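You operate a simulated robot arm through the tools that you are given. There is no shell and no other tool. Be economical: measure what you need, move in short steps, check, and stop when the job is done.

You are at the controls of a simulated robot arm. One attempt, no reset.

Task
Clear the press and put the foot back in the blue tray.
Fine: lever up first; slide back in; open the fixture clamp; shut the pin drawer. Set down upright: foot.

It is judged by the outcome, as a careful person would: the job done as asked, and still so three seconds after it is handed in. It fails if anything else is knocked over, pushed out of place, dropped, spilled or broken.

Robot
A 7-joint arm with a two-finger parallel gripper on a trunk, on a base that drives. Base frame: it is fixed to the floor where the robot stands at the start and does not move with it; the origin is under the middle of the robot, x ahead of it, y to its left, z up. Lengths are in mm, angles in rad, forces in N, time in s.
With the tool pointing down near the work surface it reaches from about 220 to 740 mm from the robot's upright axis, wherever it stands. Its first joint turns from -2.897 to 2.897 rad. Places, roughly: fixture clamp [200, 700, 700]; inside of the foot tray [1000, -300, 900]; lever of the green press [500, 0, 1100]; pin drawer [400, 100, 700]; slide of the green press [600, 0, 900]. Payload 1.57 kg.
Tool frame: the origin (TCP) lies between the finger pads and is the grasp point; the fingertips stand 30 mm ahead of it; z points along the fingers, y is the line along which they close. Largest opening 110 mm; finger width 24, thickness 12; the body of the gripper, 48 by 112 mm, starts 78 mm behind the TCP.
Orientation is told as [roll, pitch, yaw] about the base's x, y, z axes, in that order, counted from this pose: with the fingers straight down and closing along the base's y, the tool's x points along the base's -x, its y along +y and its z along -z.

Tools
- The arm moves only by the tool step_arm. Its argument "steps" is a list of rows, each a list of 3 entries, a list of its own where there are three numbers: the shift along the tool's x, y, z in mm, then the turn, a rotation vector about the tool's x, y, z in rad, then the closure, from 0 (fully open) to 1 (shut). In form: [[[x, y, z], [rx, ry, rz], claw], ...]. A call has 1 to 10 rows; each row is the pose to reach, as a shift and turn from the pose commanded when the call began, along the tool's axes at that moment. Rows are played at 5 a second. More than 50 mm and 0.15 rad between two rows, or a gripper value outside its range, and nothing of the call is played. Where a pose cannot be reached the arm comes as near as it can. A force on the tool above 40 N (or 10 N above the force at the start of the call, whichever is more), or a blocked arm, ends the call early, and 0.2 s more pass. Each finger travels about 45 mm/s and halts on what it meets, pressing with about 39 N; the grip force reading is that of the motor and also rises with nothing between the fingers. The clock runs only during rows and for 0.2 s after the last one: add rows that repeat a pose to give the fingers time. The reply holds the time, the measured pose of the TCP, the force on the tool along the base axes, the opening and the grip force, in the units named above and with some noise, with the torque about the TCP (base axes, N m) and any sound that the robot's microphone picked up.
- Cameras (640 x 400 px; columns grow to the right, rows downward): "scene" is now at [4.6, 192.8, 1564.7]; the picture's right is [0.44, -0.90, 0.00], its down [-0.70, -0.35, -0.62] and it looks along [0.56, 0.28, -0.78] (base axes); focal length 276 px, centre (320, 200). "wrist" rides on the gripper at [70, 16, -141] in the tool frame; the picture's right is [-0.23, 0.97, 0.00], its down [-0.86, -0.20, -0.48] and it looks along [-0.47, -0.11, 0.88] (tool axes); focal length 222 px, centre (320, 200). There is no depth. A picture from a camera that has moved, and an enlarged one, comes with that camera's place and axes in the base frame and with its lens. The place of the scene camera against the robot may be out by one fixed shift of up to 25 mm in any direction.
- snapshot(camera): a new picture of that camera. It takes no simulated time.
- lift_body(by): slides the trunk up (or, below 0, down) by that many mm; the arm and the scene camera ride with it, the base frame stays. It gives what a move gives, with no picture.
- roll_base(legs): drives the robot by 1 to 6 legs, each [ahead, turn to the left] in mm and rad, along the robot's own axes; the way and the turn of a leg run together, so that a leg with both is an arc; at most 1500 mm and 3.142 rad a leg. The arm and the cameras ride along, it lands a little off, and it stops where it bumps. It gives what a move gives.
- aim_head(pan, tilt): turns the head with the scene camera to pan (to the left, within 2.705 rad either way) and tilt (down, from -0.506 to 1.204), counted from straight ahead of the robot. It gives what a move gives.
- inspect(camera, box): a new picture of the part [left, top, right, bottom] of that camera's present view, enlarged. It takes no simulated time.
- finish_job(): hands the job in; it is judged then, once.

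Work in short steps. Places have to be worked out from the pictures, the camera data and where the tool is seen: move nearer, look again, correct. Check each grasp and each placing, and mend what went wrong. You have 120 turns and 82 pictures in all, those below and enlarged ones among them. Open the gripper and draw the arm clear of the work before you hand the job in, unless the task says otherwise; then end with one line.

The tools are called after ">>>" by a JSON object that holds its "name" and its "arguments". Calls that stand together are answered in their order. step_arm: Moves the arm, as the interface text tells. Its arguments: {"type":"object","properties":{"steps":{"type":"array"}},"required":["steps"]} The other tools are called the same way: lift_body (by) slides the trunk up or down; roll_base (legs) drives the base; aim_head (pan, tilt) turns the head that bears the scene camera; snapshot (camera) takes a picture; inspect (camera, box) takes an enlarged picture of a part of a camera's view; finish_job () hands the job in.

At the start:

```text
clock: 0.0
tool_pos: [326.0, 245.2, 1331.9]
ee_rot: [0.001, 0.0, 0.0]
force: [0.4, -0.2, -0.5]
ft_torque: [0.01, 0.0, 0.0]
width: 110.0
gripper_force: 0.1
trunk travel left (down, up): [-525.0, 65.0]
robot x, y, heading: [0.4, 0.8, -0.0]
head pan, tilt: [0.457, 0.897]
```

scene: 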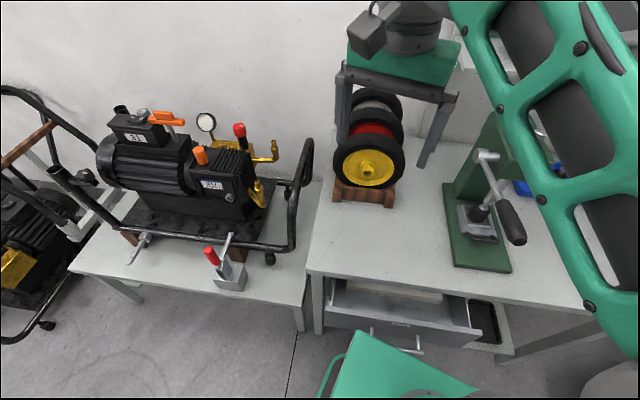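
wrist: 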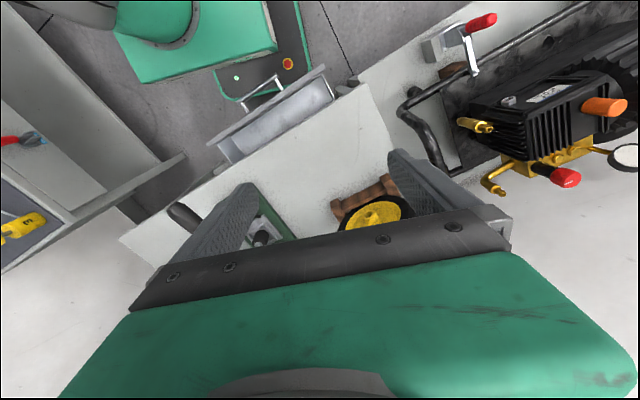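

The press is partly hidden by the arm. I'll aim the head straight at the press area and look.

>>> {"name": "aim_head", "arguments": {"pan": 0.0, "tilt": 0.85}}

>>> {"name": "snapshot", "arguments": {"camera": "scene"}}

>>> {"name": "inspect", "arguments": {"camera": "wrist", "box": [100, 150, 420, 350]}}

```text
clock: 0.9
tool_pos: [325.3, 246.7, 1333.1]
ee_rot: [0.001, 0.001, 0.0]
force: [0.2, -0.9, 0.3]
ft_torque: [-0.02, 0.0, 0.02]
width: 109.8
gripper_force: 0.2
trunk travel left (down, up): [-525.0, 65.0]
robot x, y, heading: [3.9, 1.0, -0.003]
head pan, tilt: [0.0, 0.85]
```

```text
79 pictures are left
camera scene: at [15.0, 159.5, 1568.4], right [0.0, -1.0, 0.0], down [-0.75, 0.0, -0.66], along [0.66, 0.0, -0.75], focal length 276 px, centre (320, 200)
```

scene: 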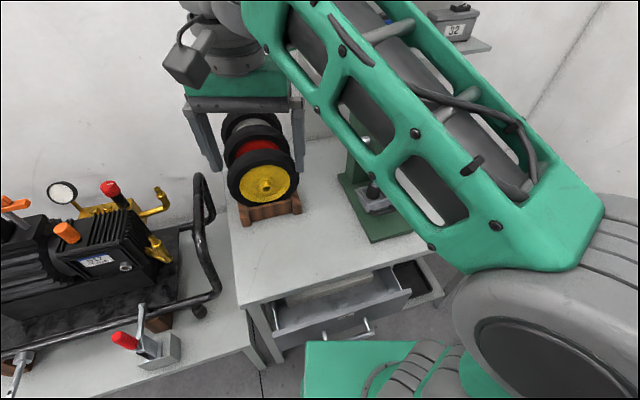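

```text
2.00 times, centred on (260, 250) of wrist
camera zoom: at [254.0, 260.9, 1472.2], right [0.23, 0.97, 0.0], down [0.86, -0.2, 0.48], along [0.47, -0.11, -0.88], focal length 444 px, centre (440, 100)
```

zoom: 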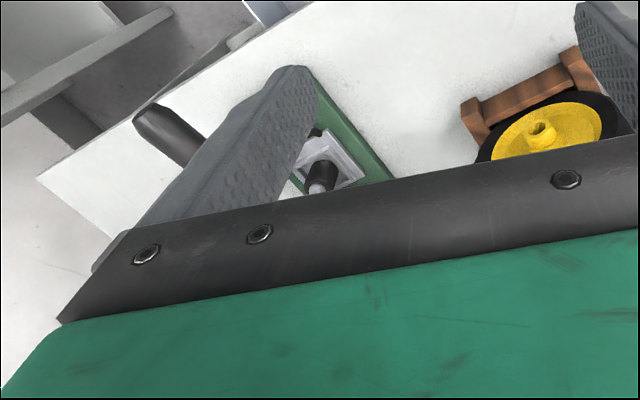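

The arm hides the press. I'll swing the tool to the right, staying high and short of the press, to free the scene camera's view.

>>> {"name": "step_arm", "arguments": {"steps": [[[-10, -50, 0], [0, 0, 0], 0], [[-20, -100, 0], [0, 0, 0], 0], [[-30, -150, 0], [0, 0, 0], 0], [[-40, -200, 0], [0, 0, 0], 0], [[-50, -250, 0], [0, 0, 0], 0], [[-40, -299, 0], [0, 0, 0], 0], [[-30, -348, 0], [0, 0, 0], 0], [[-20, -397, 0], [0, 0, 0], 0], [[0, -442, 0], [0, 0, 0], 0], [[20, -487, 0], [0, 0, 0], 0]]}}

>>> {"name": "aim_head", "arguments": {"pan": -0.2, "tilt": 0.8}}

>>> {"name": "snapshot", "arguments": {"camera": "scene"}}

```text
refused: row 1 steps farther than a row can; nothing moved
```

```text
clock: 1.6
tool_pos: [325.7, 245.1, 1334.2]
ee_rot: [0.001, -0.001, 0.0]
force: [0.0, 0.1, 0.0]
ft_torque: [0.01, 0.03, 0.01]
width: 110.2
gripper_force: 0.1
trunk travel left (down, up): [-525.0, 65.0]
robot x, y, heading: [-3.0, -4.3, 0.001]
head pan, tilt: [-0.201, 0.799]
```

```text
77 pictures are left
camera scene: at [15.8, 143.4, 1572.4], right [-0.2, -0.98, 0.0], down [-0.7, 0.14, -0.7], along [0.68, -0.14, -0.72], focal length 276 px, centre (320, 200)
```

scene: 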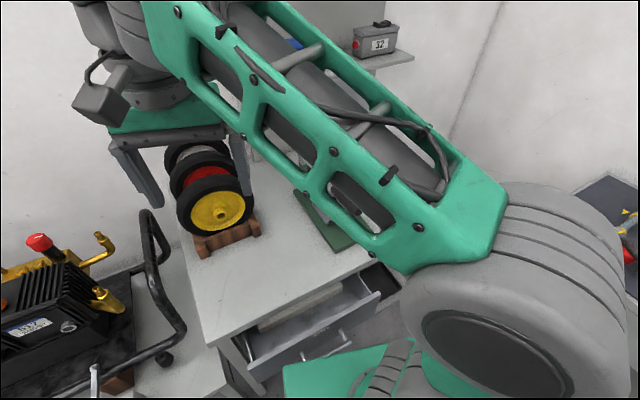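

Steps were a hair too long; I'll redo with 45 mm steps.

>>> {"name": "step_arm", "arguments": {"steps": [[[-10, -45, 0], [0, 0, 0], 0], [[-20, -90, 0], [0, 0, 0], 0], [[-30, -135, 0], [0, 0, 0], 0], [[-40, -180, 0], [0, 0, 0], 0], [[-50, -225, 0], [0, 0, 0], 0], [[-40, -270, 0], [0, 0, 0], 0], [[-30, -315, 0], [0, 0, 0], 0], [[-20, -360, 0], [0, 0, 0], 0], [[0, -405, 0], [0, 0, 0], 0], [[20, -450, 0], [0, 0, 0], 0]]}}

>>> {"name": "snapshot", "arguments": {"camera": "scene"}}

```text
clock: 3.8
tool_pos: [304.9, -204.9, 1333.3]
ee_rot: [0.0, -0.001, -0.001]
force: [0.0, 0.2, 0.5]
ft_torque: [0.01, 0.0, -0.02]
width: 110.2
gripper_force: 0.1
trunk travel left (down, up): [-525.0, 65.0]
robot x, y, heading: [-2.0, -3.7, 0.002]
head pan, tilt: [-0.201, 0.799]
```

```text
76 pictures are left
camera scene: at [15.8, 142.6, 1572.5], right [-0.2, -0.98, 0.0], down [-0.7, 0.14, -0.7], along [0.68, -0.14, -0.72], focal length 276 px, centre (320, 200)
```

scene: 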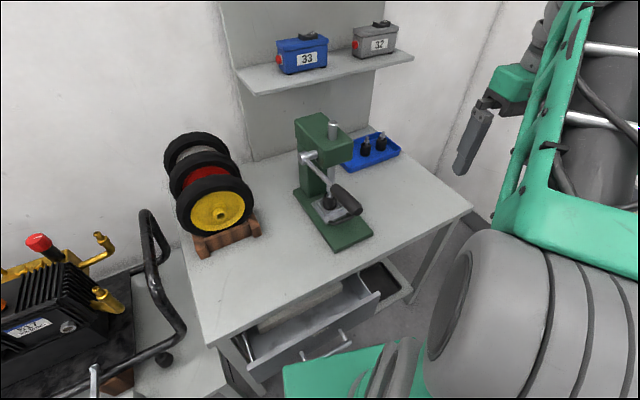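

Now the press and tray are clear. I'll enlarge the press, tray, drawer and the left side.

>>> {"name": "inspect", "arguments": {"camera": "scene", "box": [280, 100, 408, 180]}}

>>> {"name": "inspect", "arguments": {"camera": "scene", "box": [280, 170, 408, 250]}}

>>> {"name": "inspect", "arguments": {"camera": "scene", "box": [220, 250, 460, 400]}}

```text
5.00 times, centred on (344, 140) of scene
camera zoom: at [15.8, 142.6, 1572.5], right [-0.2, -0.98, 0.0], down [-0.7, 0.14, -0.7], along [0.68, -0.14, -0.72], focal length 1378 px, centre (200, 500)
```

zoom: 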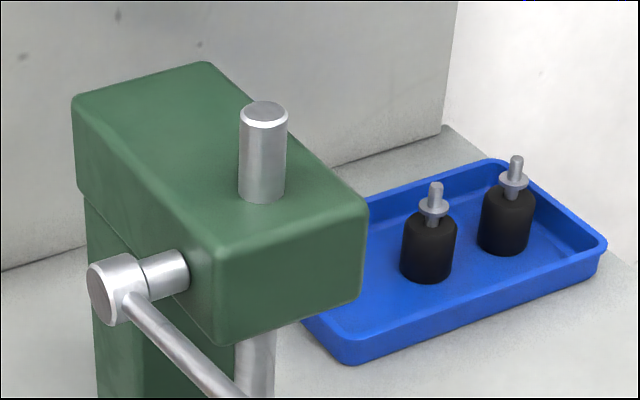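

```text
5.00 times, centred on (344, 210) of scene
camera zoom: at [15.8, 142.6, 1572.5], right [-0.2, -0.98, 0.0], down [-0.7, 0.14, -0.7], along [0.68, -0.14, -0.72], focal length 1378 px, centre (200, 150)
```

zoom: 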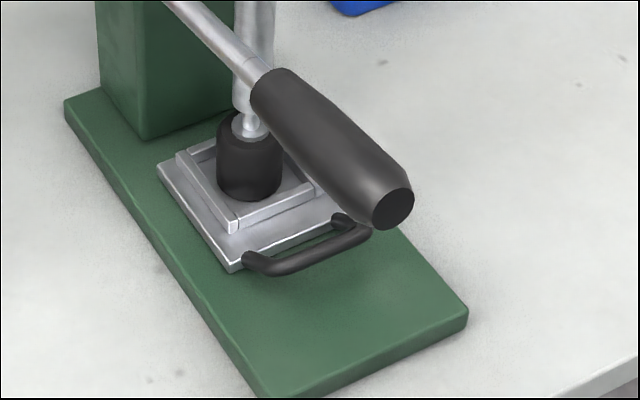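

```text
2.67 times, centred on (340, 325) of scene
camera zoom: at [15.8, 142.6, 1572.5], right [-0.2, -0.98, 0.0], down [-0.7, 0.14, -0.7], along [0.68, -0.14, -0.72], focal length 735 px, centre (267, -133)
```

zoom: 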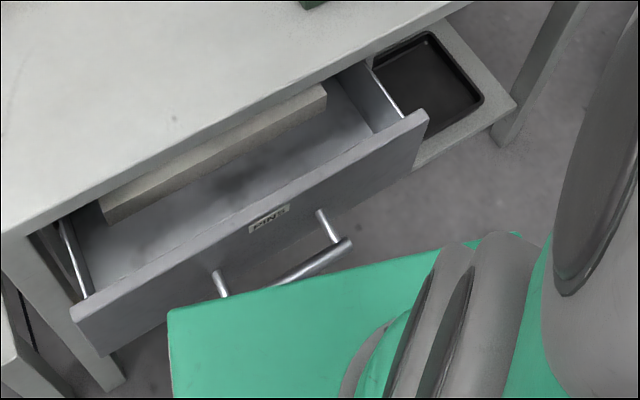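

The lever is roughly horizontal (z≈1100), running from a pivot near (657,65) to an end near (402,-25), with the press rotated about 0.33 rad. The foot sits in the slide under the ram. Before driving, I'll check behind the robot.

>>> {"name": "aim_head", "arguments": {"pan": 2.7, "tilt": 0.7}}

>>> {"name": "snapshot", "arguments": {"camera": "scene"}}

>>> {"name": "aim_head", "arguments": {"pan": 0.7, "tilt": 0.8}}

>>> {"name": "snapshot", "arguments": {"camera": "scene"}}

```text
clock: 6.4
tool_pos: [305.7, -203.3, 1333.4]
ee_rot: [-0.001, 0.001, 0.001]
force: [-0.5, -0.2, 0.0]
ft_torque: [0.04, 0.0, -0.03]
width: 110.1
gripper_force: 0.0
trunk travel left (down, up): [-525.0, 65.0]
robot x, y, heading: [5.5, 0.8, -0.001]
head pan, tilt: [2.7, 0.7]
```

```text
72 pictures are left
camera scene: at [-140.0, 195.6, 1580.7], right [0.43, 0.9, 0.0], down [0.58, -0.28, -0.76], along [-0.69, 0.33, -0.64], focal length 276 px, centre (320, 200)
```

scene: 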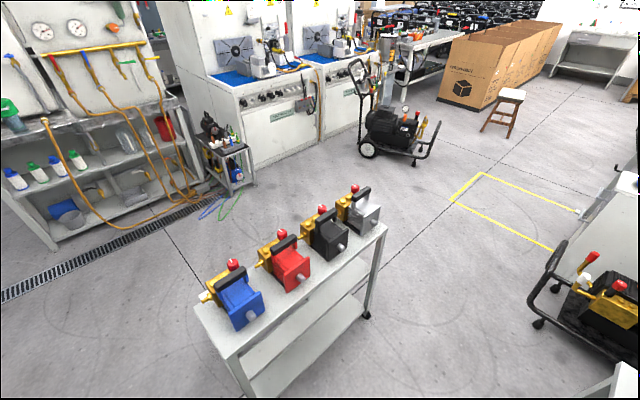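

```text
clock: 8.3
tool_pos: [306.5, -202.3, 1333.6]
ee_rot: [0.0, -0.002, -0.001]
force: [-0.5, -0.3, 0.5]
ft_torque: [0.0, 0.02, 0.01]
width: 109.9
gripper_force: 0.0
trunk travel left (down, up): [-525.0, 65.0]
robot x, y, heading: [-3.9, -1.6, 0.002]
head pan, tilt: [0.7, 0.799]
```

```text
71 pictures are left
camera scene: at [-1.6, 211.3, 1572.5], right [0.64, -0.76, 0.0], down [-0.55, -0.46, -0.7], along [0.53, 0.45, -0.72], focal length 276 px, centre (320, 200)
```

scene: 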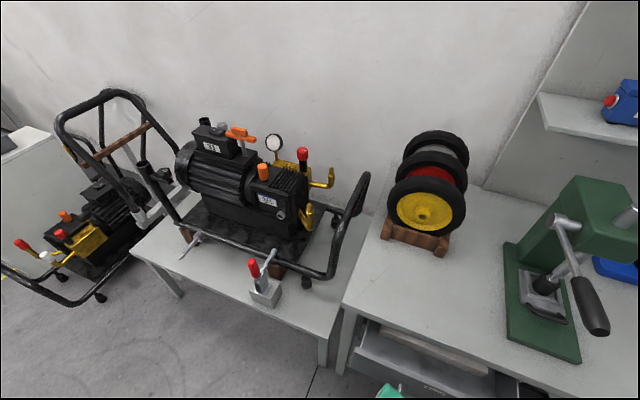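

Behind is a low cart at x < -550, so backing 100 mm is fine. I'll turn to face the bench squarely and back a little so that a forward-pointing tool can take the lever end.

>>> {"name": "roll_base", "arguments": {"legs": [[0, 0.33], [-120, 0]]}}

>>> {"name": "aim_head", "arguments": {"pan": -0.3, "tilt": 0.7}}

>>> {"name": "snapshot", "arguments": {"camera": "scene"}}

```text
clock: 10.6
tool_pos: [238.7, -133.4, 1333.4]
ee_rot: [0.001, 0.002, 0.33]
force: [-0.1, 1.1, -0.2]
ft_torque: [0.0, 0.0, 0.02]
width: 110.1
gripper_force: 0.1
trunk travel left (down, up): [-525.0, 65.0]
robot x, y, heading: [-118.0, -41.1, 0.33]
head pan, tilt: [0.7, 0.799]
```

```text
clock: 11.9
tool_pos: [238.9, -133.4, 1333.1]
ee_rot: [-0.001, 0.001, 0.33]
force: [0.3, 0.6, 0.4]
ft_torque: [0.02, -0.03, 0.01]
width: 109.9
gripper_force: 0.1
trunk travel left (down, up): [-525.0, 65.0]
robot x, y, heading: [-113.4, -41.1, 0.329]
head pan, tilt: [-0.3, 0.7]
```

```text
70 pictures are left
camera scene: at [-140.6, 94.5, 1580.7], right [0.03, -1.0, 0.0], down [-0.64, -0.02, -0.76], along [0.76, 0.02, -0.64], focal length 276 px, centre (320, 200)
```

scene: 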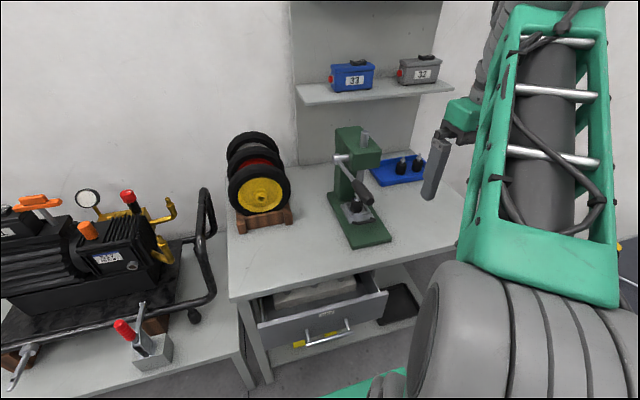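

I'll zoom in on the press and the gripper, to triangulate and check the camera's shift.

>>> {"name": "inspect", "arguments": {"camera": "scene", "box": [316, 112, 444, 192]}}

>>> {"name": "inspect", "arguments": {"camera": "scene", "box": [316, 170, 444, 250]}}

```text
5.00 times, centred on (380, 152) of scene
camera zoom: at [-140.6, 94.5, 1580.7], right [0.03, -1.0, 0.0], down [-0.64, -0.02, -0.76], along [0.76, 0.02, -0.64], focal length 1378 px, centre (20, 440)
```

zoom: 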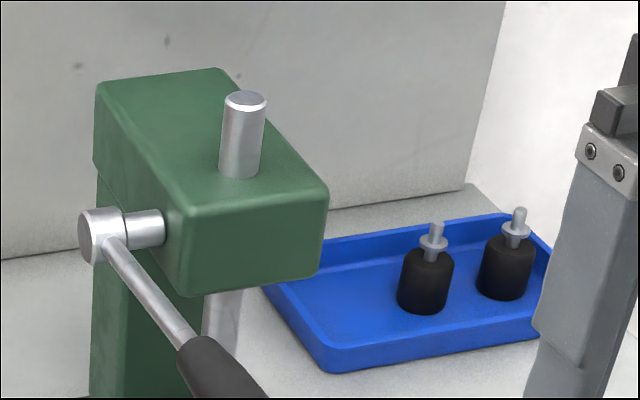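

```text
5.00 times, centred on (380, 210) of scene
camera zoom: at [-140.6, 94.5, 1580.7], right [0.03, -1.0, 0.0], down [-0.64, -0.02, -0.76], along [0.76, 0.02, -0.64], focal length 1378 px, centre (20, 150)
```

zoom: 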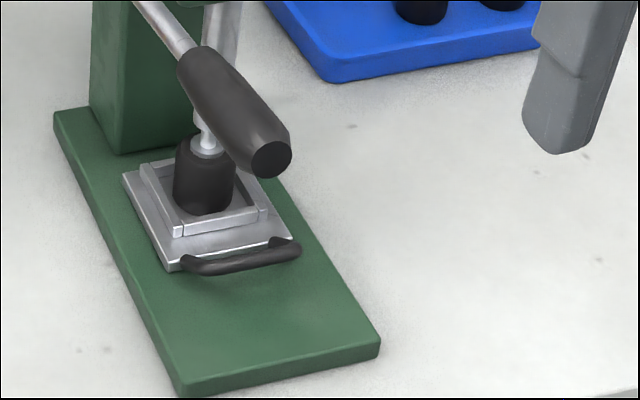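

Triangulation gives the lever end at about (380,-18,1145) and its pivot near (603,70,1130), so the lever is about horizontal. I'll pitch the tool forward in front of the lever end, so I can grip it from its end and swing it up.

>>> {"name": "step_arm", "arguments": {"steps": [[[-11, 5, 0], [0, -0.13, 0], 0], [[-22, 11, 0], [0, -0.26, 0], 0], [[-33, 16, 0], [0, -0.39, 0], 0], [[-44, 22, 0], [0, -0.52, 0], 0], [[-55, 27, 0], [0, -0.65, 0], 0], [[-66, 32, 0], [0, -0.78, 0], 0], [[-77, 38, 0], [0, -0.91, 0], 0], [[-88, 43, 0], [0, -1.04, 0], 0], [[-99, 49, 0], [0, -1.17, 0], 0], [[-105, 54, 0], [0, -1.3, 0], 0]]}}

>>> {"name": "snapshot", "arguments": {"camera": "scene"}}

```text
clock: 13.9
tool_pos: [282.9, -65.2, 1382.8]
ee_rot: [0.154, -0.822, 0.156]
force: [0.0, -0.6, -0.7]
ft_torque: [0.02, -0.01, 0.01]
width: 109.7
gripper_force: 0.0
out of reach, approached as far as the arm can: row 6, 7, 8, 9, 10
trunk travel left (down, up): [-525.0, 65.0]
robot x, y, heading: [-117.2, -39.0, 0.33]
head pan, tilt: [-0.3, 0.7]
stopped in row 10: the arm was blocked; the commanded pose is now the measured one
```

```text
67 pictures are left
camera scene: at [-141.2, 94.5, 1581.2], right [0.03, -1.0, 0.0], down [-0.64, -0.02, -0.77], along [0.76, 0.02, -0.64], focal length 276 px, centre (320, 200)
```

scene: 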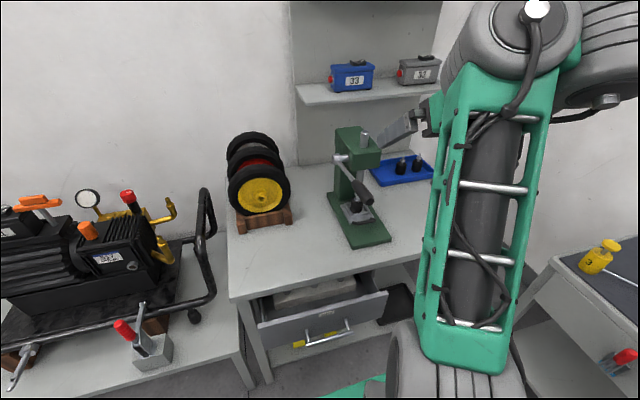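

The arm can't point forward there. Instead I'll grip the lever end from above, tool down, and let the lever pivot between the pads as I lift. First, restore tool-down and drive forward 100 mm.

>>> {"name": "step_arm", "arguments": {"steps": [[[0, 0, 0], [0, 0.14, 0], 0], [[0, 0, 0], [0, 0.28, 0], 0], [[0, 0, 0], [0, 0.42, 0], 0], [[0, 0, 0], [0, 0.56, 0], 0], [[0, 0, 0], [0, 0.7, 0], 0], [[0, 0, 0], [0, 0.84, 0], 0]]}}

>>> {"name": "roll_base", "arguments": {"legs": [[100, 0]]}}

```text
clock: 15.3
tool_pos: [282.6, -65.7, 1379.3]
ee_rot: [0.099, -0.077, 0.27]
force: [6.5, -3.3, -8.4]
ft_torque: [0.48, 0.06, 0.33]
width: 110.1
gripper_force: 0.0
out of reach, approached as far as the arm can: row 6
trunk travel left (down, up): [-525.0, 65.0]
robot x, y, heading: [-119.2, -39.2, 0.333]
head pan, tilt: [-0.3, 0.7]
stopped in row 6: the force on the tool passed its limit (the readings are from after the stop); the commanded pose is now the measured one
```

```text
clock: 16.4
tool_pos: [379.3, -33.3, 1378.9]
ee_rot: [0.1, -0.077, 0.266]
force: [7.9, -9.8, -13.7]
ft_torque: [1.57, -0.12, 1.04]
width: 109.9
gripper_force: 0.0
trunk travel left (down, up): [-525.0, 65.0]
robot x, y, heading: [-19.0, -6.5, 0.331]
head pan, tilt: [-0.3, 0.7]
```

There's an unexpected force on the tool; I'll look at what's touching before moving on.

>>> {"name": "snapshot", "arguments": {"camera": "scene"}}

>>> {"name": "snapshot", "arguments": {"camera": "wrist"}}

```text
66 pictures are left
camera scene: at [-43.6, 127.5, 1580.7], right [0.03, -1.0, 0.0], down [-0.64, -0.02, -0.76], along [0.76, 0.02, -0.64], focal length 276 px, centre (320, 200)
```

scene: 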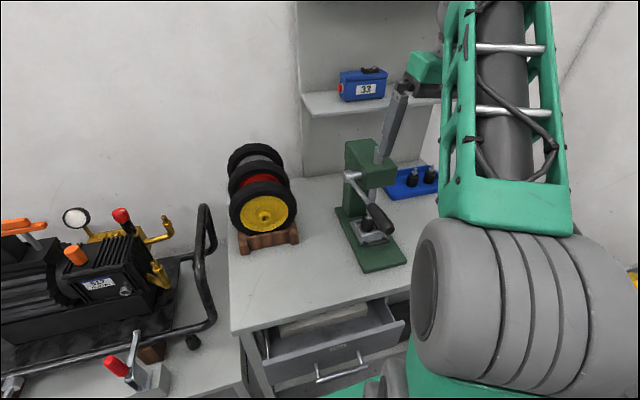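

```text
65 pictures are left
camera wrist: at [299.4, -53.6, 1513.3], right [-0.04, 0.99, 0.11], down [0.85, -0.02, 0.52], along [0.52, 0.12, -0.85], focal length 222 px, centre (320, 200)
```

wrist: 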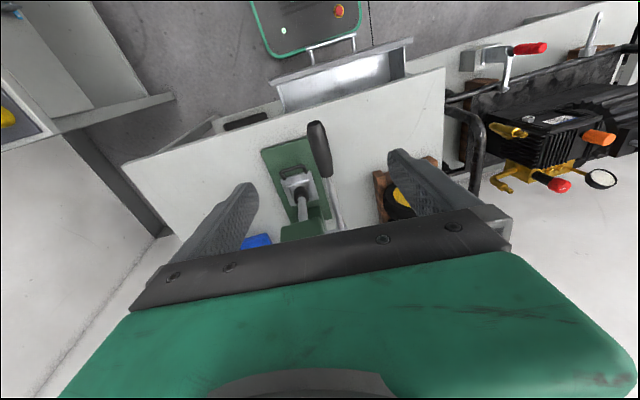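

Nothing outside touches; the folded hand likely presses on the arm itself. I'll move the tool forward to unfold and see if the force vanishes.

>>> {"name": "step_arm", "arguments": {"steps": [[[-25, 0, 0], [0, 0, 0], 0], [[-50, 0, 0], [0, 0, 0], 0]]}}

```text
clock: 16.8
tool_pos: [392.1, -31.6, 1380.5]
ee_rot: [0.095, -0.082, 0.277]
force: [10.0, -2.9, -11.4]
ft_torque: [0.69, 0.21, 0.42]
width: 109.8
gripper_force: 0.0
trunk travel left (down, up): [-525.0, 65.0]
robot x, y, heading: [-20.7, -6.0, 0.329]
head pan, tilt: [-0.3, 0.7]
stopped in row 1: the force on the tool passed its limit (the readings are from after the stop); the commanded pose is now the measured one
```

The contact pushes the tool forward and down, so I'll move with it: small steps downward and forward.

>>> {"name": "step_arm", "arguments": {"steps": [[[-4, 0, 8], [0, 0, 0], 0], [[-8, 0, 16], [0, 0, 0], 0], [[-14, 0, 28], [0, 0, 0], 0], [[-22, 0, 42], [0, 0, 0], 0], [[-30, 0, 60], [0, 0, 0], 0]]}}

```text
clock: 18.0
tool_pos: [423.5, -14.2, 1323.6]
ee_rot: [0.096, -0.082, 0.277]
force: [-0.4, 0.7, 0.7]
ft_torque: [0.03, 0.0, 0.02]
width: 110.1
gripper_force: 0.0
trunk travel left (down, up): [-525.0, 65.0]
robot x, y, heading: [-20.7, -8.9, 0.329]
head pan, tilt: [-0.3, 0.7]
```

Free again. I'll level the tool, yaw it to the press (0.33), move over the lever end, and look through the wrist camera.

>>> {"name": "step_arm", "arguments": {"steps": [[[5, 3, 15], [0.048, 0.041, -0.026], 0], [[10, 6, 30], [0.096, 0.082, -0.053], 0], [[16, 9, 60], [0.096, 0.082, -0.053], 0], [[16, 9, 60], [0.096, 0.082, -0.053], 0]]}}

>>> {"name": "snapshot", "arguments": {"camera": "wrist"}}

>>> {"name": "inspect", "arguments": {"camera": "scene", "box": [300, 80, 460, 280]}}

```text
clock: 19.0
tool_pos: [408.0, -5.0, 1263.1]
ee_rot: [-0.005, 0.0, 0.336]
force: [-0.4, 0.3, 0.0]
ft_torque: [-0.02, 0.0, 0.04]
width: 109.9
gripper_force: 0.1
trunk travel left (down, up): [-525.0, 65.0]
robot x, y, heading: [-18.3, -8.8, 0.329]
head pan, tilt: [-0.3, 0.7]
```

```text
64 pictures are left
camera wrist: at [334.8, -13.4, 1401.8], right [-0.1, 0.99, 0.0], down [0.87, 0.09, 0.48], along [0.48, 0.05, -0.88], focal length 222 px, centre (320, 200)
```

wrist: 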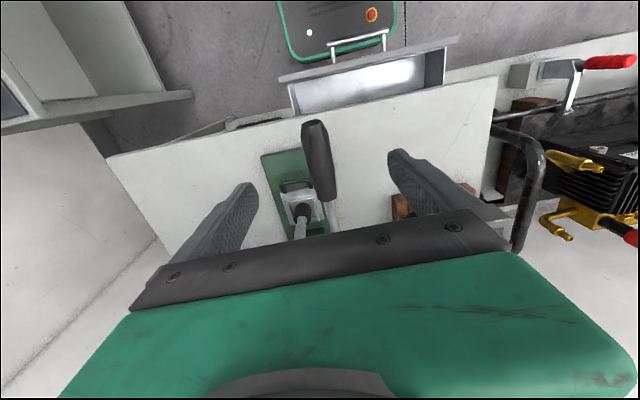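

```text
2.00 times, centred on (380, 180) of scene
camera zoom: at [-44.8, 127.3, 1580.7], right [0.03, -1.0, 0.0], down [-0.64, -0.02, -0.77], along [0.76, 0.02, -0.64], focal length 551 px, centre (200, 240)
```

zoom: 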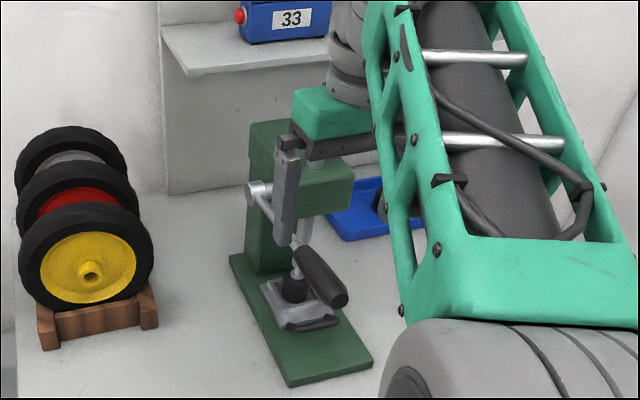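

Lever end seen at (381,-15), direction yaw ≈0.37; my tool is on its line. I'll descend to z≈1140 straddling the grip near its end.

>>> {"name": "step_arm", "arguments": {"steps": [[[6, 0, 40], [0, 0, -0.04], 0], [[6, 0, 80], [0, 0, -0.04], 0], [[6, 0, 121], [0, 0, -0.04], 0], [[6, 0, 121], [0, 0, -0.04], 0]]}}

>>> {"name": "inspect", "arguments": {"camera": "scene", "box": [320, 130, 448, 210]}}

>>> {"name": "snapshot", "arguments": {"camera": "wrist"}}

```text
clock: 20.0
tool_pos: [403.4, -7.5, 1142.0]
ee_rot: [-0.003, -0.005, 0.373]
force: [0.4, 0.1, 1.0]
ft_torque: [0.01, 0.0, -0.02]
width: 109.9
gripper_force: 0.1
trunk travel left (down, up): [-525.0, 65.0]
robot x, y, heading: [-21.1, -6.9, 0.33]
head pan, tilt: [-0.3, 0.7]
```

```text
5.00 times, centred on (384, 170) of scene
camera zoom: at [-44.6, 127.2, 1580.7], right [0.03, -1.0, 0.0], down [-0.64, -0.02, -0.76], along [0.76, 0.02, -0.64], focal length 1378 px, centre (0, 350)
```

zoom: 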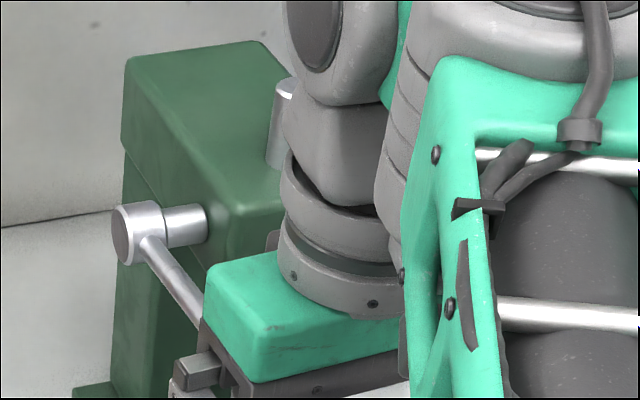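

```text
61 pictures are left
camera wrist: at [329.8, -18.1, 1281.8], right [-0.14, 0.99, 0.0], down [0.87, 0.13, 0.48], along [0.48, 0.07, -0.88], focal length 222 px, centre (320, 200)
```

wrist: 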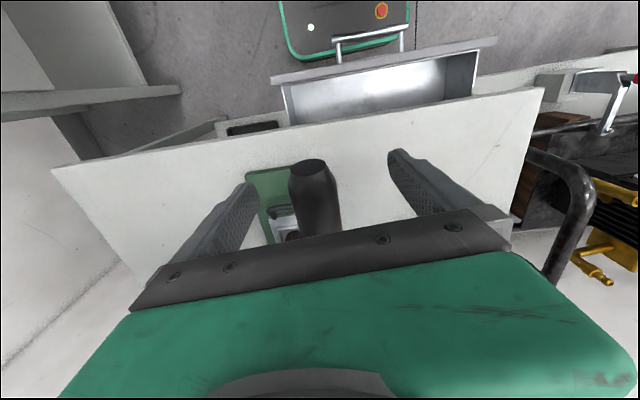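

The lever end is between the fingers at about (381,-19,1150). I'll close on it.

>>> {"name": "step_arm", "arguments": {"steps": [[[0, -2, -4], [0, 0, 0], 0.5], [[0, -2, -4], [0, 0, 0], 1], [[0, -2, -4], [0, 0, 0], 1], [[0, -2, -4], [0, 0, 0], 1], [[0, -2, -4], [0, 0, 0], 1], [[0, -2, -4], [0, 0, 0], 1], [[0, -2, -4], [0, 0, 0], 1]]}}

```text
clock: 21.6
tool_pos: [404.5, -10.2, 1146.8]
ee_rot: [-0.006, -0.002, 0.372]
force: [4.4, -6.3, -0.1]
ft_torque: [-0.05, -0.08, -0.76]
width: 31.9
gripper_force: 36.7
trunk travel left (down, up): [-525.0, 65.0]
robot x, y, heading: [-18.0, -3.3, 0.332]
head pan, tilt: [-0.3, 0.7]
```

Gripped (32 mm). Now raise along an arc of about 215 mm radius, first 0.4 rad.

>>> {"name": "step_arm", "arguments": {"steps": [[[-2, 1, -21], [0, 0, 0], 1], [[-6, 1, -42], [0, 0, 0], 1], [[-13, 1, -63], [0, 0, 0], 1], [[-21, 1, -83], [0, 0, 0], 1]]}}

>>> {"name": "snapshot", "arguments": {"camera": "scene"}}

```text
clock: 22.6
tool_pos: [424.2, -3.2, 1227.2]
ee_rot: [0.0, 0.003, 0.372]
force: [9.4, -15.2, -10.1]
ft_torque: [-0.48, 1.13, -1.0]
width: 32.1
gripper_force: 40.5
trunk travel left (down, up): [-525.0, 65.0]
robot x, y, heading: [-19.9, -10.1, 0.323]
head pan, tilt: [-0.3, 0.7]
```

```text
60 pictures are left
camera scene: at [-42.4, 124.5, 1580.9], right [0.03, -1.0, 0.0], down [-0.65, -0.02, -0.76], along [0.76, 0.02, -0.65], focal length 276 px, centre (320, 200)
```

scene: 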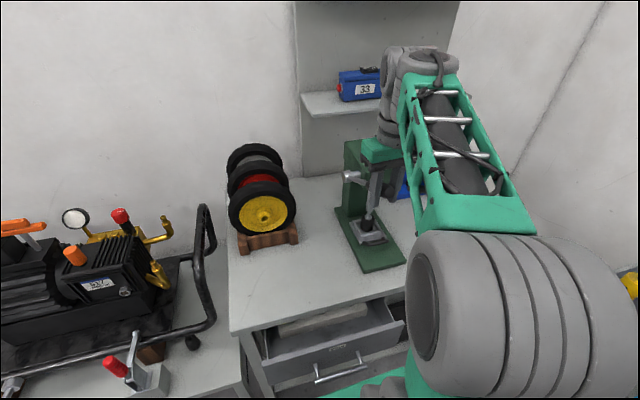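

The lever follows. There's some sideways force toward -b, so I'll ease that way while continuing the arc.

>>> {"name": "step_arm", "arguments": {"steps": [[[-10, -3, -19], [0, 0, 0], 1], [[-22, -4, -37], [0, 0, 0], 1], [[-36, -5, -53], [0, 0, 0], 1], [[-52, -6, -68], [0, 0, 0], 1], [[-68, -7, -81], [0, 0, 0], 1]]}}

>>> {"name": "inspect", "arguments": {"camera": "scene", "box": [300, 80, 492, 280]}}

```text
clock: 23.8
tool_pos: [488.5, 15.6, 1310.9]
ee_rot: [-0.004, -0.004, 0.376]
force: [-1.0, -8.9, -4.4]
ft_torque: [-1.14, 0.73, -0.79]
width: 31.5
gripper_force: 40.5
trunk travel left (down, up): [-525.0, 65.0]
robot x, y, heading: [-18.9, -6.7, 0.33]
head pan, tilt: [-0.3, 0.7]
```

```text
2.00 times, centred on (396, 180) of scene
camera zoom: at [-44.6, 125.7, 1580.8], right [0.03, -1.0, 0.0], down [-0.64, -0.02, -0.76], along [0.76, 0.02, -0.64], focal length 551 px, centre (168, 240)
```

zoom: 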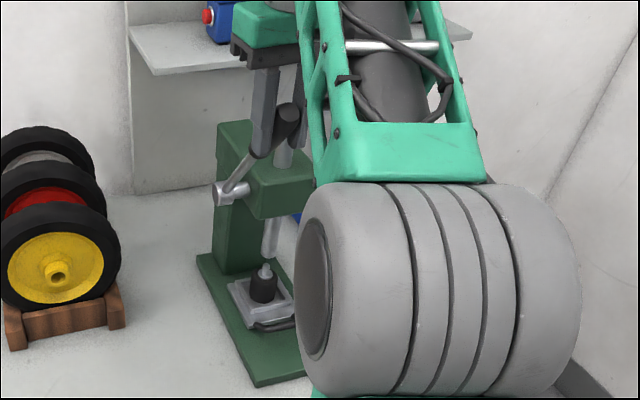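

The ram has lifted well off the foot. I'll continue toward the upper stop.

>>> {"name": "step_arm", "arguments": {"steps": [[[-18, -2, -12], [0, 0, 0], 1], [[-37, -4, -21], [0, 0, 0], 1], [[-57, -6, -29], [0, 0, 0], 1], [[-78, -8, -35], [0, 0, 0], 1]]}}

```text
clock: 24.4
tool_pos: [522.2, 28.0, 1334.4]
ee_rot: [-0.013, -0.023, 0.375]
force: [12.6, 0.9, -17.6]
ft_torque: [-1.48, -0.15, -0.85]
width: 31.2
gripper_force: 39.8
out of reach, approached as far as the arm can: row 3
trunk travel left (down, up): [-525.0, 65.0]
robot x, y, heading: [-20.2, -7.7, 0.326]
head pan, tilt: [-0.3, 0.7]
stopped in row 3: the force on the tool passed its limit (the readings are from after the stop); the commanded pose is now the measured one
```

The stop may be the lever's or the arm's reach limit. I'll open the fingers slightly and see whether the lever stays up.

>>> {"name": "step_arm", "arguments": {"steps": [[[0, 0, 0], [0, 0, 0], 0.55], [[0, 0, 0], [0, 0, 0], 0.55], [[0, 0, 0], [0, 0, 0], 0.55]]}}

>>> {"name": "inspect", "arguments": {"camera": "scene", "box": [300, 80, 492, 280]}}

```text
clock: 25.1
tool_pos: [524.8, 28.6, 1332.4]
ee_rot: [-0.009, -0.022, 0.378]
force: [10.5, 0.5, -14.0]
ft_torque: [-0.08, 0.26, -0.08]
width: 49.2
gripper_force: 0.0
trunk travel left (down, up): [-525.0, 65.0]
robot x, y, heading: [-17.6, -8.4, 0.331]
head pan, tilt: [-0.3, 0.7]
stopped in row 3: the force on the tool passed its limit (the readings are from after the stop); the commanded pose is now the measured one
```

```text
2.00 times, centred on (396, 180) of scene
camera zoom: at [-44.7, 127.1, 1580.7], right [0.03, -1.0, 0.0], down [-0.64, -0.02, -0.76], along [0.76, 0.02, -0.64], focal length 551 px, centre (168, 240)
```

zoom: 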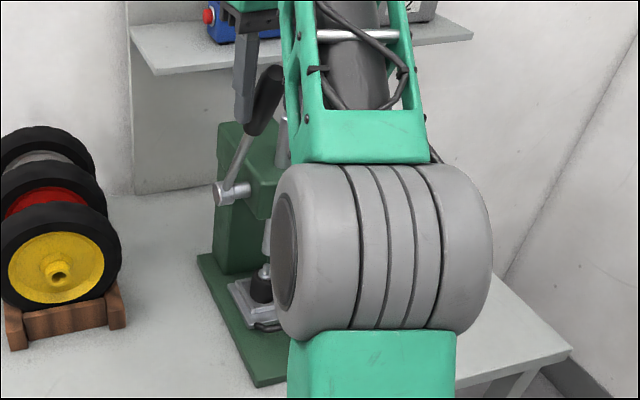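

The lever holds up. The residual force looks like the arm's own folding limit again; I'll raise the trunk so the fingers come off the lever upward, giving the arm more room.

>>> {"name": "lift_body", "arguments": {"by": 60}}

>>> {"name": "step_arm", "arguments": {"steps": [[[0, 0, 0], [0, 0, 0], 0.4]]}}

>>> {"name": "snapshot", "arguments": {"camera": "wrist"}}

>>> {"name": "inspect", "arguments": {"camera": "scene", "box": [300, 60, 492, 260]}}

```text
clock: 26.1
tool_pos: [524.4, 28.1, 1393.0]
ee_rot: [-0.009, -0.022, 0.377]
force: [15.4, 1.5, -25.0]
ft_torque: [-0.35, 0.07, -0.23]
width: 49.5
gripper_force: 0.0
trunk travel left (down, up): [-585.0, 5.0]
robot x, y, heading: [-20.0, -2.8, 0.33]
head pan, tilt: [-0.3, 0.7]
```

```text
clock: 26.4
tool_pos: [524.2, 28.2, 1391.4]
ee_rot: [-0.01, -0.021, 0.376]
force: [16.6, 1.9, -27.0]
ft_torque: [-0.33, 0.02, -0.17]
width: 65.8
gripper_force: 0.1
trunk travel left (down, up): [-585.0, 5.0]
robot x, y, heading: [-16.6, -7.9, 0.33]
head pan, tilt: [-0.3, 0.7]
```

```text
57 pictures are left
camera wrist: at [448.2, 16.6, 1530.2], right [-0.15, 0.99, -0.01], down [0.86, 0.13, 0.5], along [0.49, 0.07, -0.87], focal length 222 px, centre (320, 200)
```

wrist: 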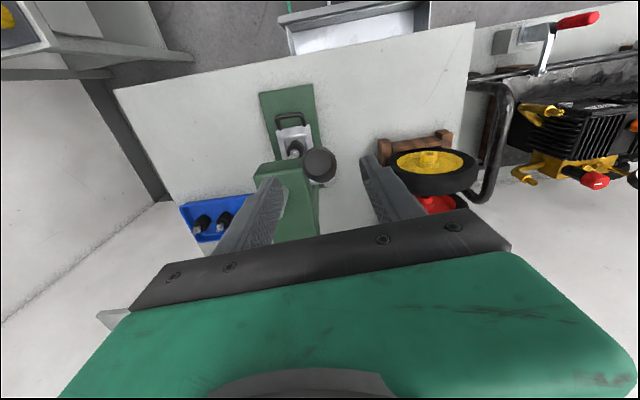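

```text
2.00 times, centred on (396, 160) of scene
camera zoom: at [-44.6, 127.1, 1640.7], right [0.03, -1.0, 0.0], down [-0.64, -0.02, -0.76], along [0.76, 0.02, -0.64], focal length 551 px, centre (168, 280)
```

zoom: 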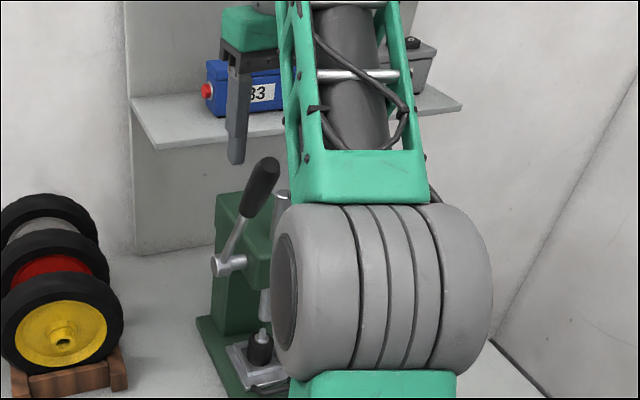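

The lever stays up at about 65°. I'll relieve the self-contact by moving forward (over the lever tip, fingers straddling).

>>> {"name": "step_arm", "arguments": {"steps": [[[-5, 0, 8], [0, 0, 0], 0.3], [[-15, 0, 16], [0, 0, 0], 0.3], [[-30, 0, 22], [0, 0, 0], 0.3], [[-45, 0, 26], [0, 0, 0], 0.3]]}}

```text
clock: 27.4
tool_pos: [565.7, 42.8, 1368.3]
ee_rot: [-0.018, -0.034, 0.38]
force: [13.0, 0.9, -17.4]
ft_torque: [-0.1, 0.33, -0.07]
width: 77.1
gripper_force: 0.0
trunk travel left (down, up): [-585.0, 5.0]
robot x, y, heading: [-20.8, -5.7, 0.331]
head pan, tilt: [-0.3, 0.7]
stopped in row 4: the force on the tool passed its limit (the readings are from after the stop); the commanded pose is now the measured one
```

The force line passes from the gripper's back: the hand is against the forearm. Pitching the fingers slightly back toward the robot should relieve it.

>>> {"name": "step_arm", "arguments": {"steps": [[[0, 0, 0], [0, 0.1, 0], 0.3], [[0, 0, 0], [0, 0.2, 0], 0.3]]}}

>>> {"name": "snapshot", "arguments": {"camera": "scene"}}

```text
clock: 28.0
tool_pos: [535.7, 41.0, 1327.3]
ee_rot: [-0.014, 0.118, 0.377]
force: [0.4, 1.4, 0.0]
ft_torque: [-0.03, -0.03, 0.03]
width: 77.2
gripper_force: 0.1
out of reach, approached as far as the arm can: row 1, 2
trunk travel left (down, up): [-585.0, 5.0]
robot x, y, heading: [-20.4, -7.1, 0.33]
head pan, tilt: [-0.3, 0.7]
```

```text
55 pictures are left
camera scene: at [-45.0, 127.2, 1640.7], right [0.03, -1.0, 0.0], down [-0.64, -0.02, -0.77], along [0.76, 0.02, -0.64], focal length 276 px, centre (320, 200)
```

scene: 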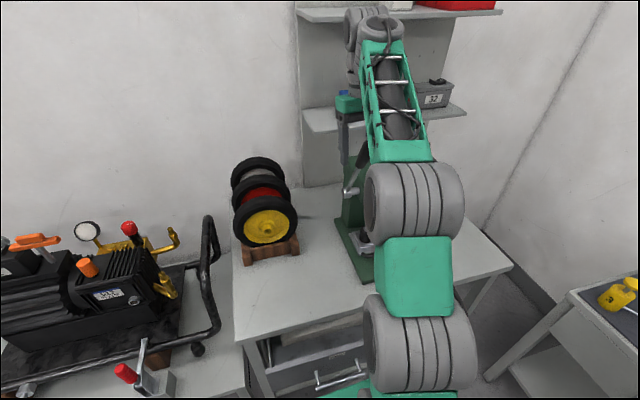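

The arm was simply stretched near its height limit. I'll back out from around the lever, close the fingers, lower, and then push the lever from the front at lower height to find its upper stop.

>>> {"name": "step_arm", "arguments": {"steps": [[[40, 0, 0], [0, 0, 0], 0.3], [[80, 0, 0], [0, 0, 0], 0.3], [[80, 0, 30], [0, -0.06, 0], 0.8], [[80, 0, 60], [0, -0.12, 0], 1], [[80, 0, 60], [0, -0.12, 0], 1], [[80, 0, 60], [0, -0.12, 0], 1], [[80, 0, 60], [0, -0.12, 0], 1]]}}

>>> {"name": "inspect", "arguments": {"camera": "scene", "box": [260, 60, 452, 260]}}

```text
clock: 29.6
tool_pos: [455.5, 7.2, 1275.8]
ee_rot: [-0.013, -0.001, 0.381]
force: [-0.3, -0.1, 0.4]
ft_torque: [-0.02, 0.01, 0.01]
width: 0.0
gripper_force: 15.5
trunk travel left (down, up): [-585.0, 5.0]
robot x, y, heading: [-18.8, -6.8, 0.331]
head pan, tilt: [-0.3, 0.7]
```

```text
2.00 times, centred on (356, 160) of scene
camera zoom: at [-44.8, 127.0, 1640.7], right [0.03, -1.0, 0.0], down [-0.64, -0.02, -0.77], along [0.76, 0.02, -0.64], focal length 551 px, centre (248, 280)
```

zoom: 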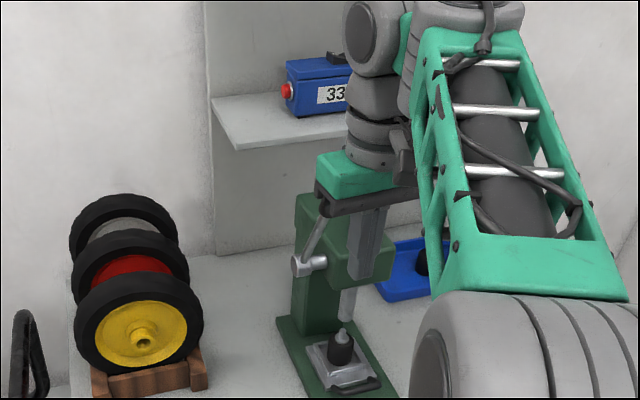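

Fingers are in line in front of the lever. Push forward gently (the force guard will stop at the lever's end stop).

>>> {"name": "step_arm", "arguments": {"steps": [[[-25, 0, 0], [0, 0, 0], 1], [[-50, 0, 0], [0, 0, 0], 1], [[-65, 0, 0], [0, 0, 0], 1], [[-78, 0, 0], [0, 0, 0], 1], [[-88, 0, 0], [0, 0, 0], 1], [[-98, 0, 0], [0, 0, 0], 1], [[-108, 0, 0], [0, 0, 0], 1], [[-118, 0, 0], [0, 0, 0], 1]]}}

>>> {"name": "inspect", "arguments": {"camera": "scene", "box": [260, 60, 452, 260]}}

```text
clock: 30.2
tool_pos: [497.0, 21.6, 1288.8]
ee_rot: [-0.025, -0.022, 0.371]
force: [-3.9, -4.7, 19.1]
ft_torque: [0.56, -1.15, -0.11]
width: 0.1
gripper_force: 21.6
trunk travel left (down, up): [-585.0, 5.0]
robot x, y, heading: [-16.8, -10.4, 0.324]
head pan, tilt: [-0.3, 0.7]
stopped in row 3: the force on the tool passed its limit (the readings are from after the stop); the commanded pose is now the measured one
```

```text
2.00 times, centred on (356, 160) of scene
camera zoom: at [-46.4, 126.6, 1640.9], right [0.03, -1.0, 0.0], down [-0.64, -0.02, -0.77], along [0.77, 0.02, -0.64], focal length 551 px, centre (248, 280)
```

zoom: 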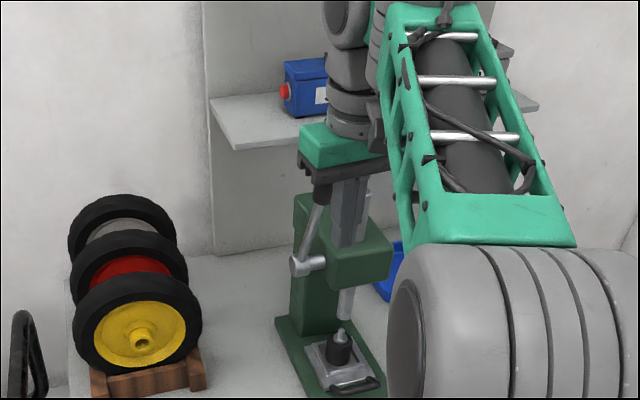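

The palm's underside met the lever's tip. I'll back off, go 40 mm higher and push again.

>>> {"name": "step_arm", "arguments": {"steps": [[[30, 0, 0], [0, 0, 0], 1], [[30, 0, -40], [0, 0, 0], 1], [[30, 0, -48], [0.02, 0.02, 0], 1], [[0, 0, -48], [0.02, 0.02, 0], 1], [[-12, 0, -48], [0.02, 0.02, 0], 1], [[-24, 0, -48], [0.02, 0.02, 0], 1], [[-36, 0, -48], [0.02, 0.02, 0], 1], [[-48, 0, -48], [0.02, 0.02, 0], 1], [[-60, 0, -48], [0.02, 0.02, 0], 1]]}}

>>> {"name": "inspect", "arguments": {"camera": "scene", "box": [260, 60, 452, 260]}}

```text
clock: 32.2
tool_pos: [537.1, 39.9, 1333.7]
ee_rot: [-0.038, 0.02, 0.367]
force: [-26.9, -5.1, -1.3]
ft_torque: [0.14, -0.83, -0.19]
width: 0.0
gripper_force: 21.5
trunk travel left (down, up): [-585.0, 5.0]
robot x, y, heading: [-18.3, -8.2, 0.328]
head pan, tilt: [-0.3, 0.7]
stopped in row 9: the force on the tool passed its limit (the readings are from after the stop); the commanded pose is now the measured one
```

```text
2.00 times, centred on (356, 160) of scene
camera zoom: at [-51.8, 125.8, 1640.8], right [0.03, -1.0, 0.0], down [-0.64, -0.02, -0.77], along [0.77, 0.02, -0.64], focal length 551 px, centre (248, 280)
```

zoom: 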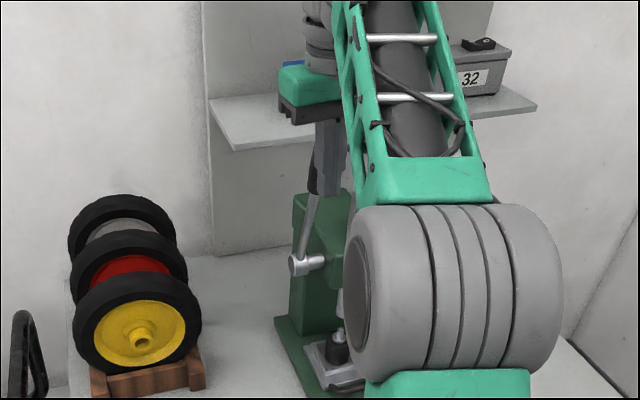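

The lever met firm resistance at about 73° – that's its stop. I'll back off and check that it stays.

>>> {"name": "step_arm", "arguments": {"steps": [[[30, 0, 0], [0, 0, 0], 1], [[70, 0, 0], [0, 0, 0], 1], [[110, 0, 0], [0, 0, 0], 1], [[150, 0, 0], [0, 0, 0], 1], [[150, 0, 0], [0, 0, 0], 0.6]]}}

>>> {"name": "inspect", "arguments": {"camera": "scene", "box": [260, 60, 452, 260]}}

```text
clock: 33.4
tool_pos: [402.7, -14.0, 1335.0]
ee_rot: [-0.036, 0.019, 0.372]
force: [1.0, -0.2, 0.2]
ft_torque: [0.02, 0.01, 0.01]
width: 31.8
gripper_force: 0.1
trunk travel left (down, up): [-585.0, 5.0]
robot x, y, heading: [-19.9, -8.3, 0.329]
head pan, tilt: [-0.3, 0.7]
```

```text
2.00 times, centred on (356, 160) of scene
camera zoom: at [-44.9, 126.9, 1640.7], right [0.03, -1.0, 0.0], down [-0.64, -0.02, -0.76], along [0.76, 0.02, -0.64], focal length 551 px, centre (248, 280)
```

zoom: 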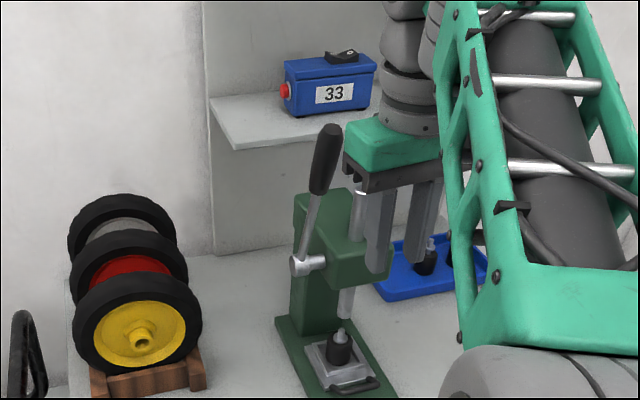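

The lever is up. Next, the slide handle near (572,-50,887): I'll lower the trunk, move above and in front of it, and look through the wrist camera.

>>> {"name": "lift_body", "arguments": {"by": -60}}

>>> {"name": "step_arm", "arguments": {"steps": [[[0, -30, 30], [0, 0, 0], 0.3], [[0, -60, 60], [0, 0, 0], 0.2], [[0, -88, 95], [0, 0, 0.035], 0], [[-30, -88, 130], [0, 0, 0.035], 0], [[-60, -88, 165], [0, 0, 0.035], 0], [[-90, -88, 195], [0, 0, 0.035], 0], [[-105, -88, 220], [0, 0, 0.035], 0]]}}

>>> {"name": "snapshot", "arguments": {"camera": "wrist"}}

>>> {"name": "snapshot", "arguments": {"camera": "scene"}}

```text
clock: 34.4
tool_pos: [404.4, -12.9, 1275.5]
ee_rot: [-0.039, 0.02, 0.371]
force: [0.4, -0.3, -0.3]
ft_torque: [0.02, -0.01, -0.01]
width: 43.8
gripper_force: 0.1
trunk travel left (down, up): [-525.0, 65.0]
robot x, y, heading: [-19.1, -7.6, 0.324]
head pan, tilt: [-0.3, 0.7]
```

```text
clock: 36.0
tool_pos: [533.5, -66.2, 1054.8]
ee_rot: [-0.038, 0.019, 0.335]
force: [0.6, 0.1, -0.3]
ft_torque: [-0.03, 0.02, -0.01]
width: 110.1
gripper_force: 0.1
trunk travel left (down, up): [-525.0, 65.0]
robot x, y, heading: [-18.8, -5.9, 0.331]
head pan, tilt: [-0.3, 0.7]
```

```text
50 pictures are left
camera wrist: at [460.8, -69.2, 1195.8], right [-0.11, 0.99, -0.04], down [0.88, 0.11, 0.47], along [0.47, 0.01, -0.88], focal length 222 px, centre (320, 200)
```

wrist: 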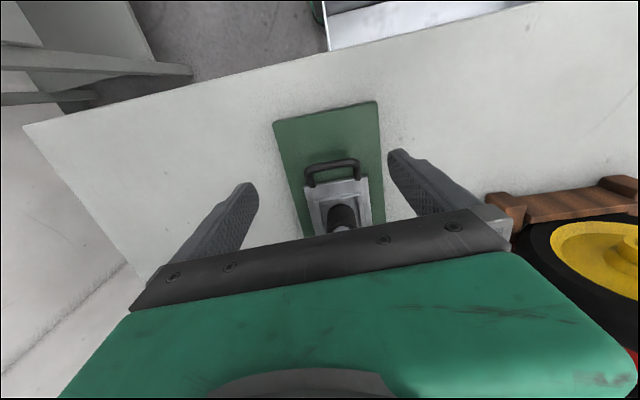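

```text
49 pictures are left
camera scene: at [-44.1, 126.5, 1580.8], right [0.03, -1.0, 0.0], down [-0.64, -0.02, -0.76], along [0.76, 0.02, -0.64], focal length 276 px, centre (320, 200)
```

scene: 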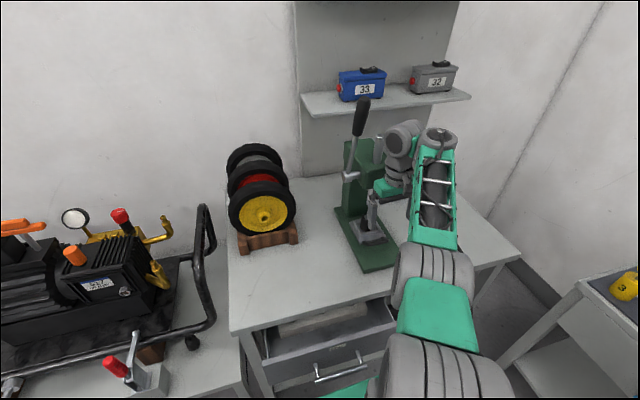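

I'll enlarge the handle in the wrist view.

>>> {"name": "inspect", "arguments": {"camera": "wrist", "box": [260, 90, 420, 240]}}

```text
2.67 times, centred on (340, 165) of wrist
camera zoom: at [460.8, -69.2, 1195.8], right [-0.11, 0.99, -0.04], down [0.88, 0.11, 0.47], along [0.47, 0.01, -0.88], focal length 592 px, centre (267, 293)
```

zoom: 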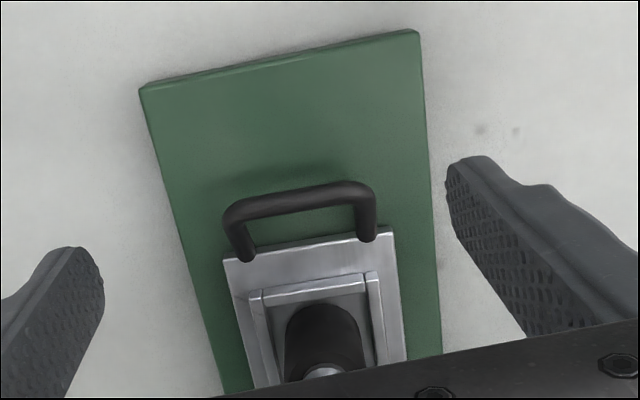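

The handle bar center is near (566,-54,888), about 80 mm wide; I'll squeeze its two ends. First level/tilt the tool (leaning back 0.2 for head clearance) and descend partway.

>>> {"name": "step_arm", "arguments": {"steps": [[[-5, 3, 20], [-0.02, -0.1, 0], 0], [[-15, 5, 50], [-0.038, -0.22, 0.005], 0], [[-28, 6, 90], [-0.038, -0.22, 0.01], 0], [[-28, 6, 110], [-0.038, -0.22, 0.01], 0]]}}

>>> {"name": "inspect", "arguments": {"camera": "wrist", "box": [160, 60, 480, 260]}}

>>> {"name": "inspect", "arguments": {"camera": "scene", "box": [320, 90, 448, 290]}}

```text
clock: 37.0
tool_pos: [554.8, -54.6, 946.8]
ee_rot: [0.006, -0.208, 0.342]
force: [-2.1, -3.9, -1.2]
ft_torque: [0.37, -0.25, 0.03]
width: 109.9
gripper_force: 0.1
out of reach, approached as far as the arm can: row 1, 2, 3
trunk travel left (down, up): [-525.0, 65.0]
robot x, y, heading: [-26.0, -10.0, 0.328]
head pan, tilt: [-0.3, 0.7]
```

```text
2.00 times, centred on (320, 160) of wrist
camera zoom: at [454.4, -73.9, 1068.8], right [-0.12, 0.99, 0.05], down [0.76, 0.06, 0.64], along [0.64, 0.12, -0.76], focal length 444 px, centre (320, 280)
```

zoom: 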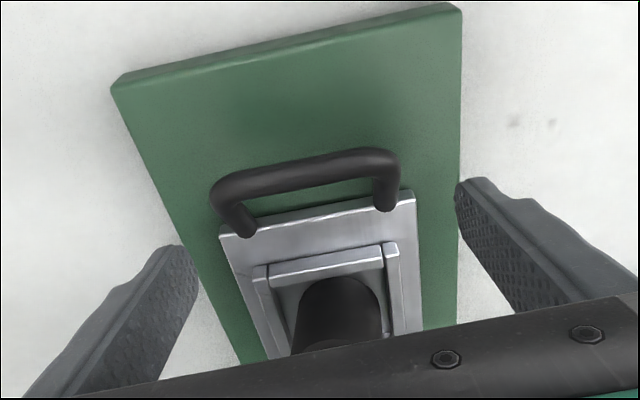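

```text
2.00 times, centred on (384, 190) of scene
camera zoom: at [-48.0, 124.3, 1581.2], right [0.03, -1.0, 0.0], down [-0.64, -0.02, -0.77], along [0.77, 0.02, -0.64], focal length 551 px, centre (192, 220)
```

zoom: 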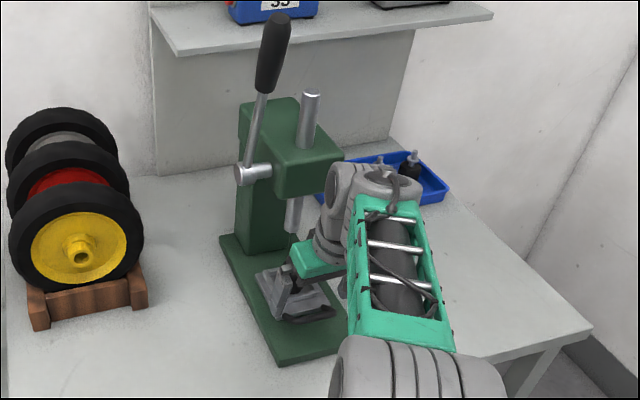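

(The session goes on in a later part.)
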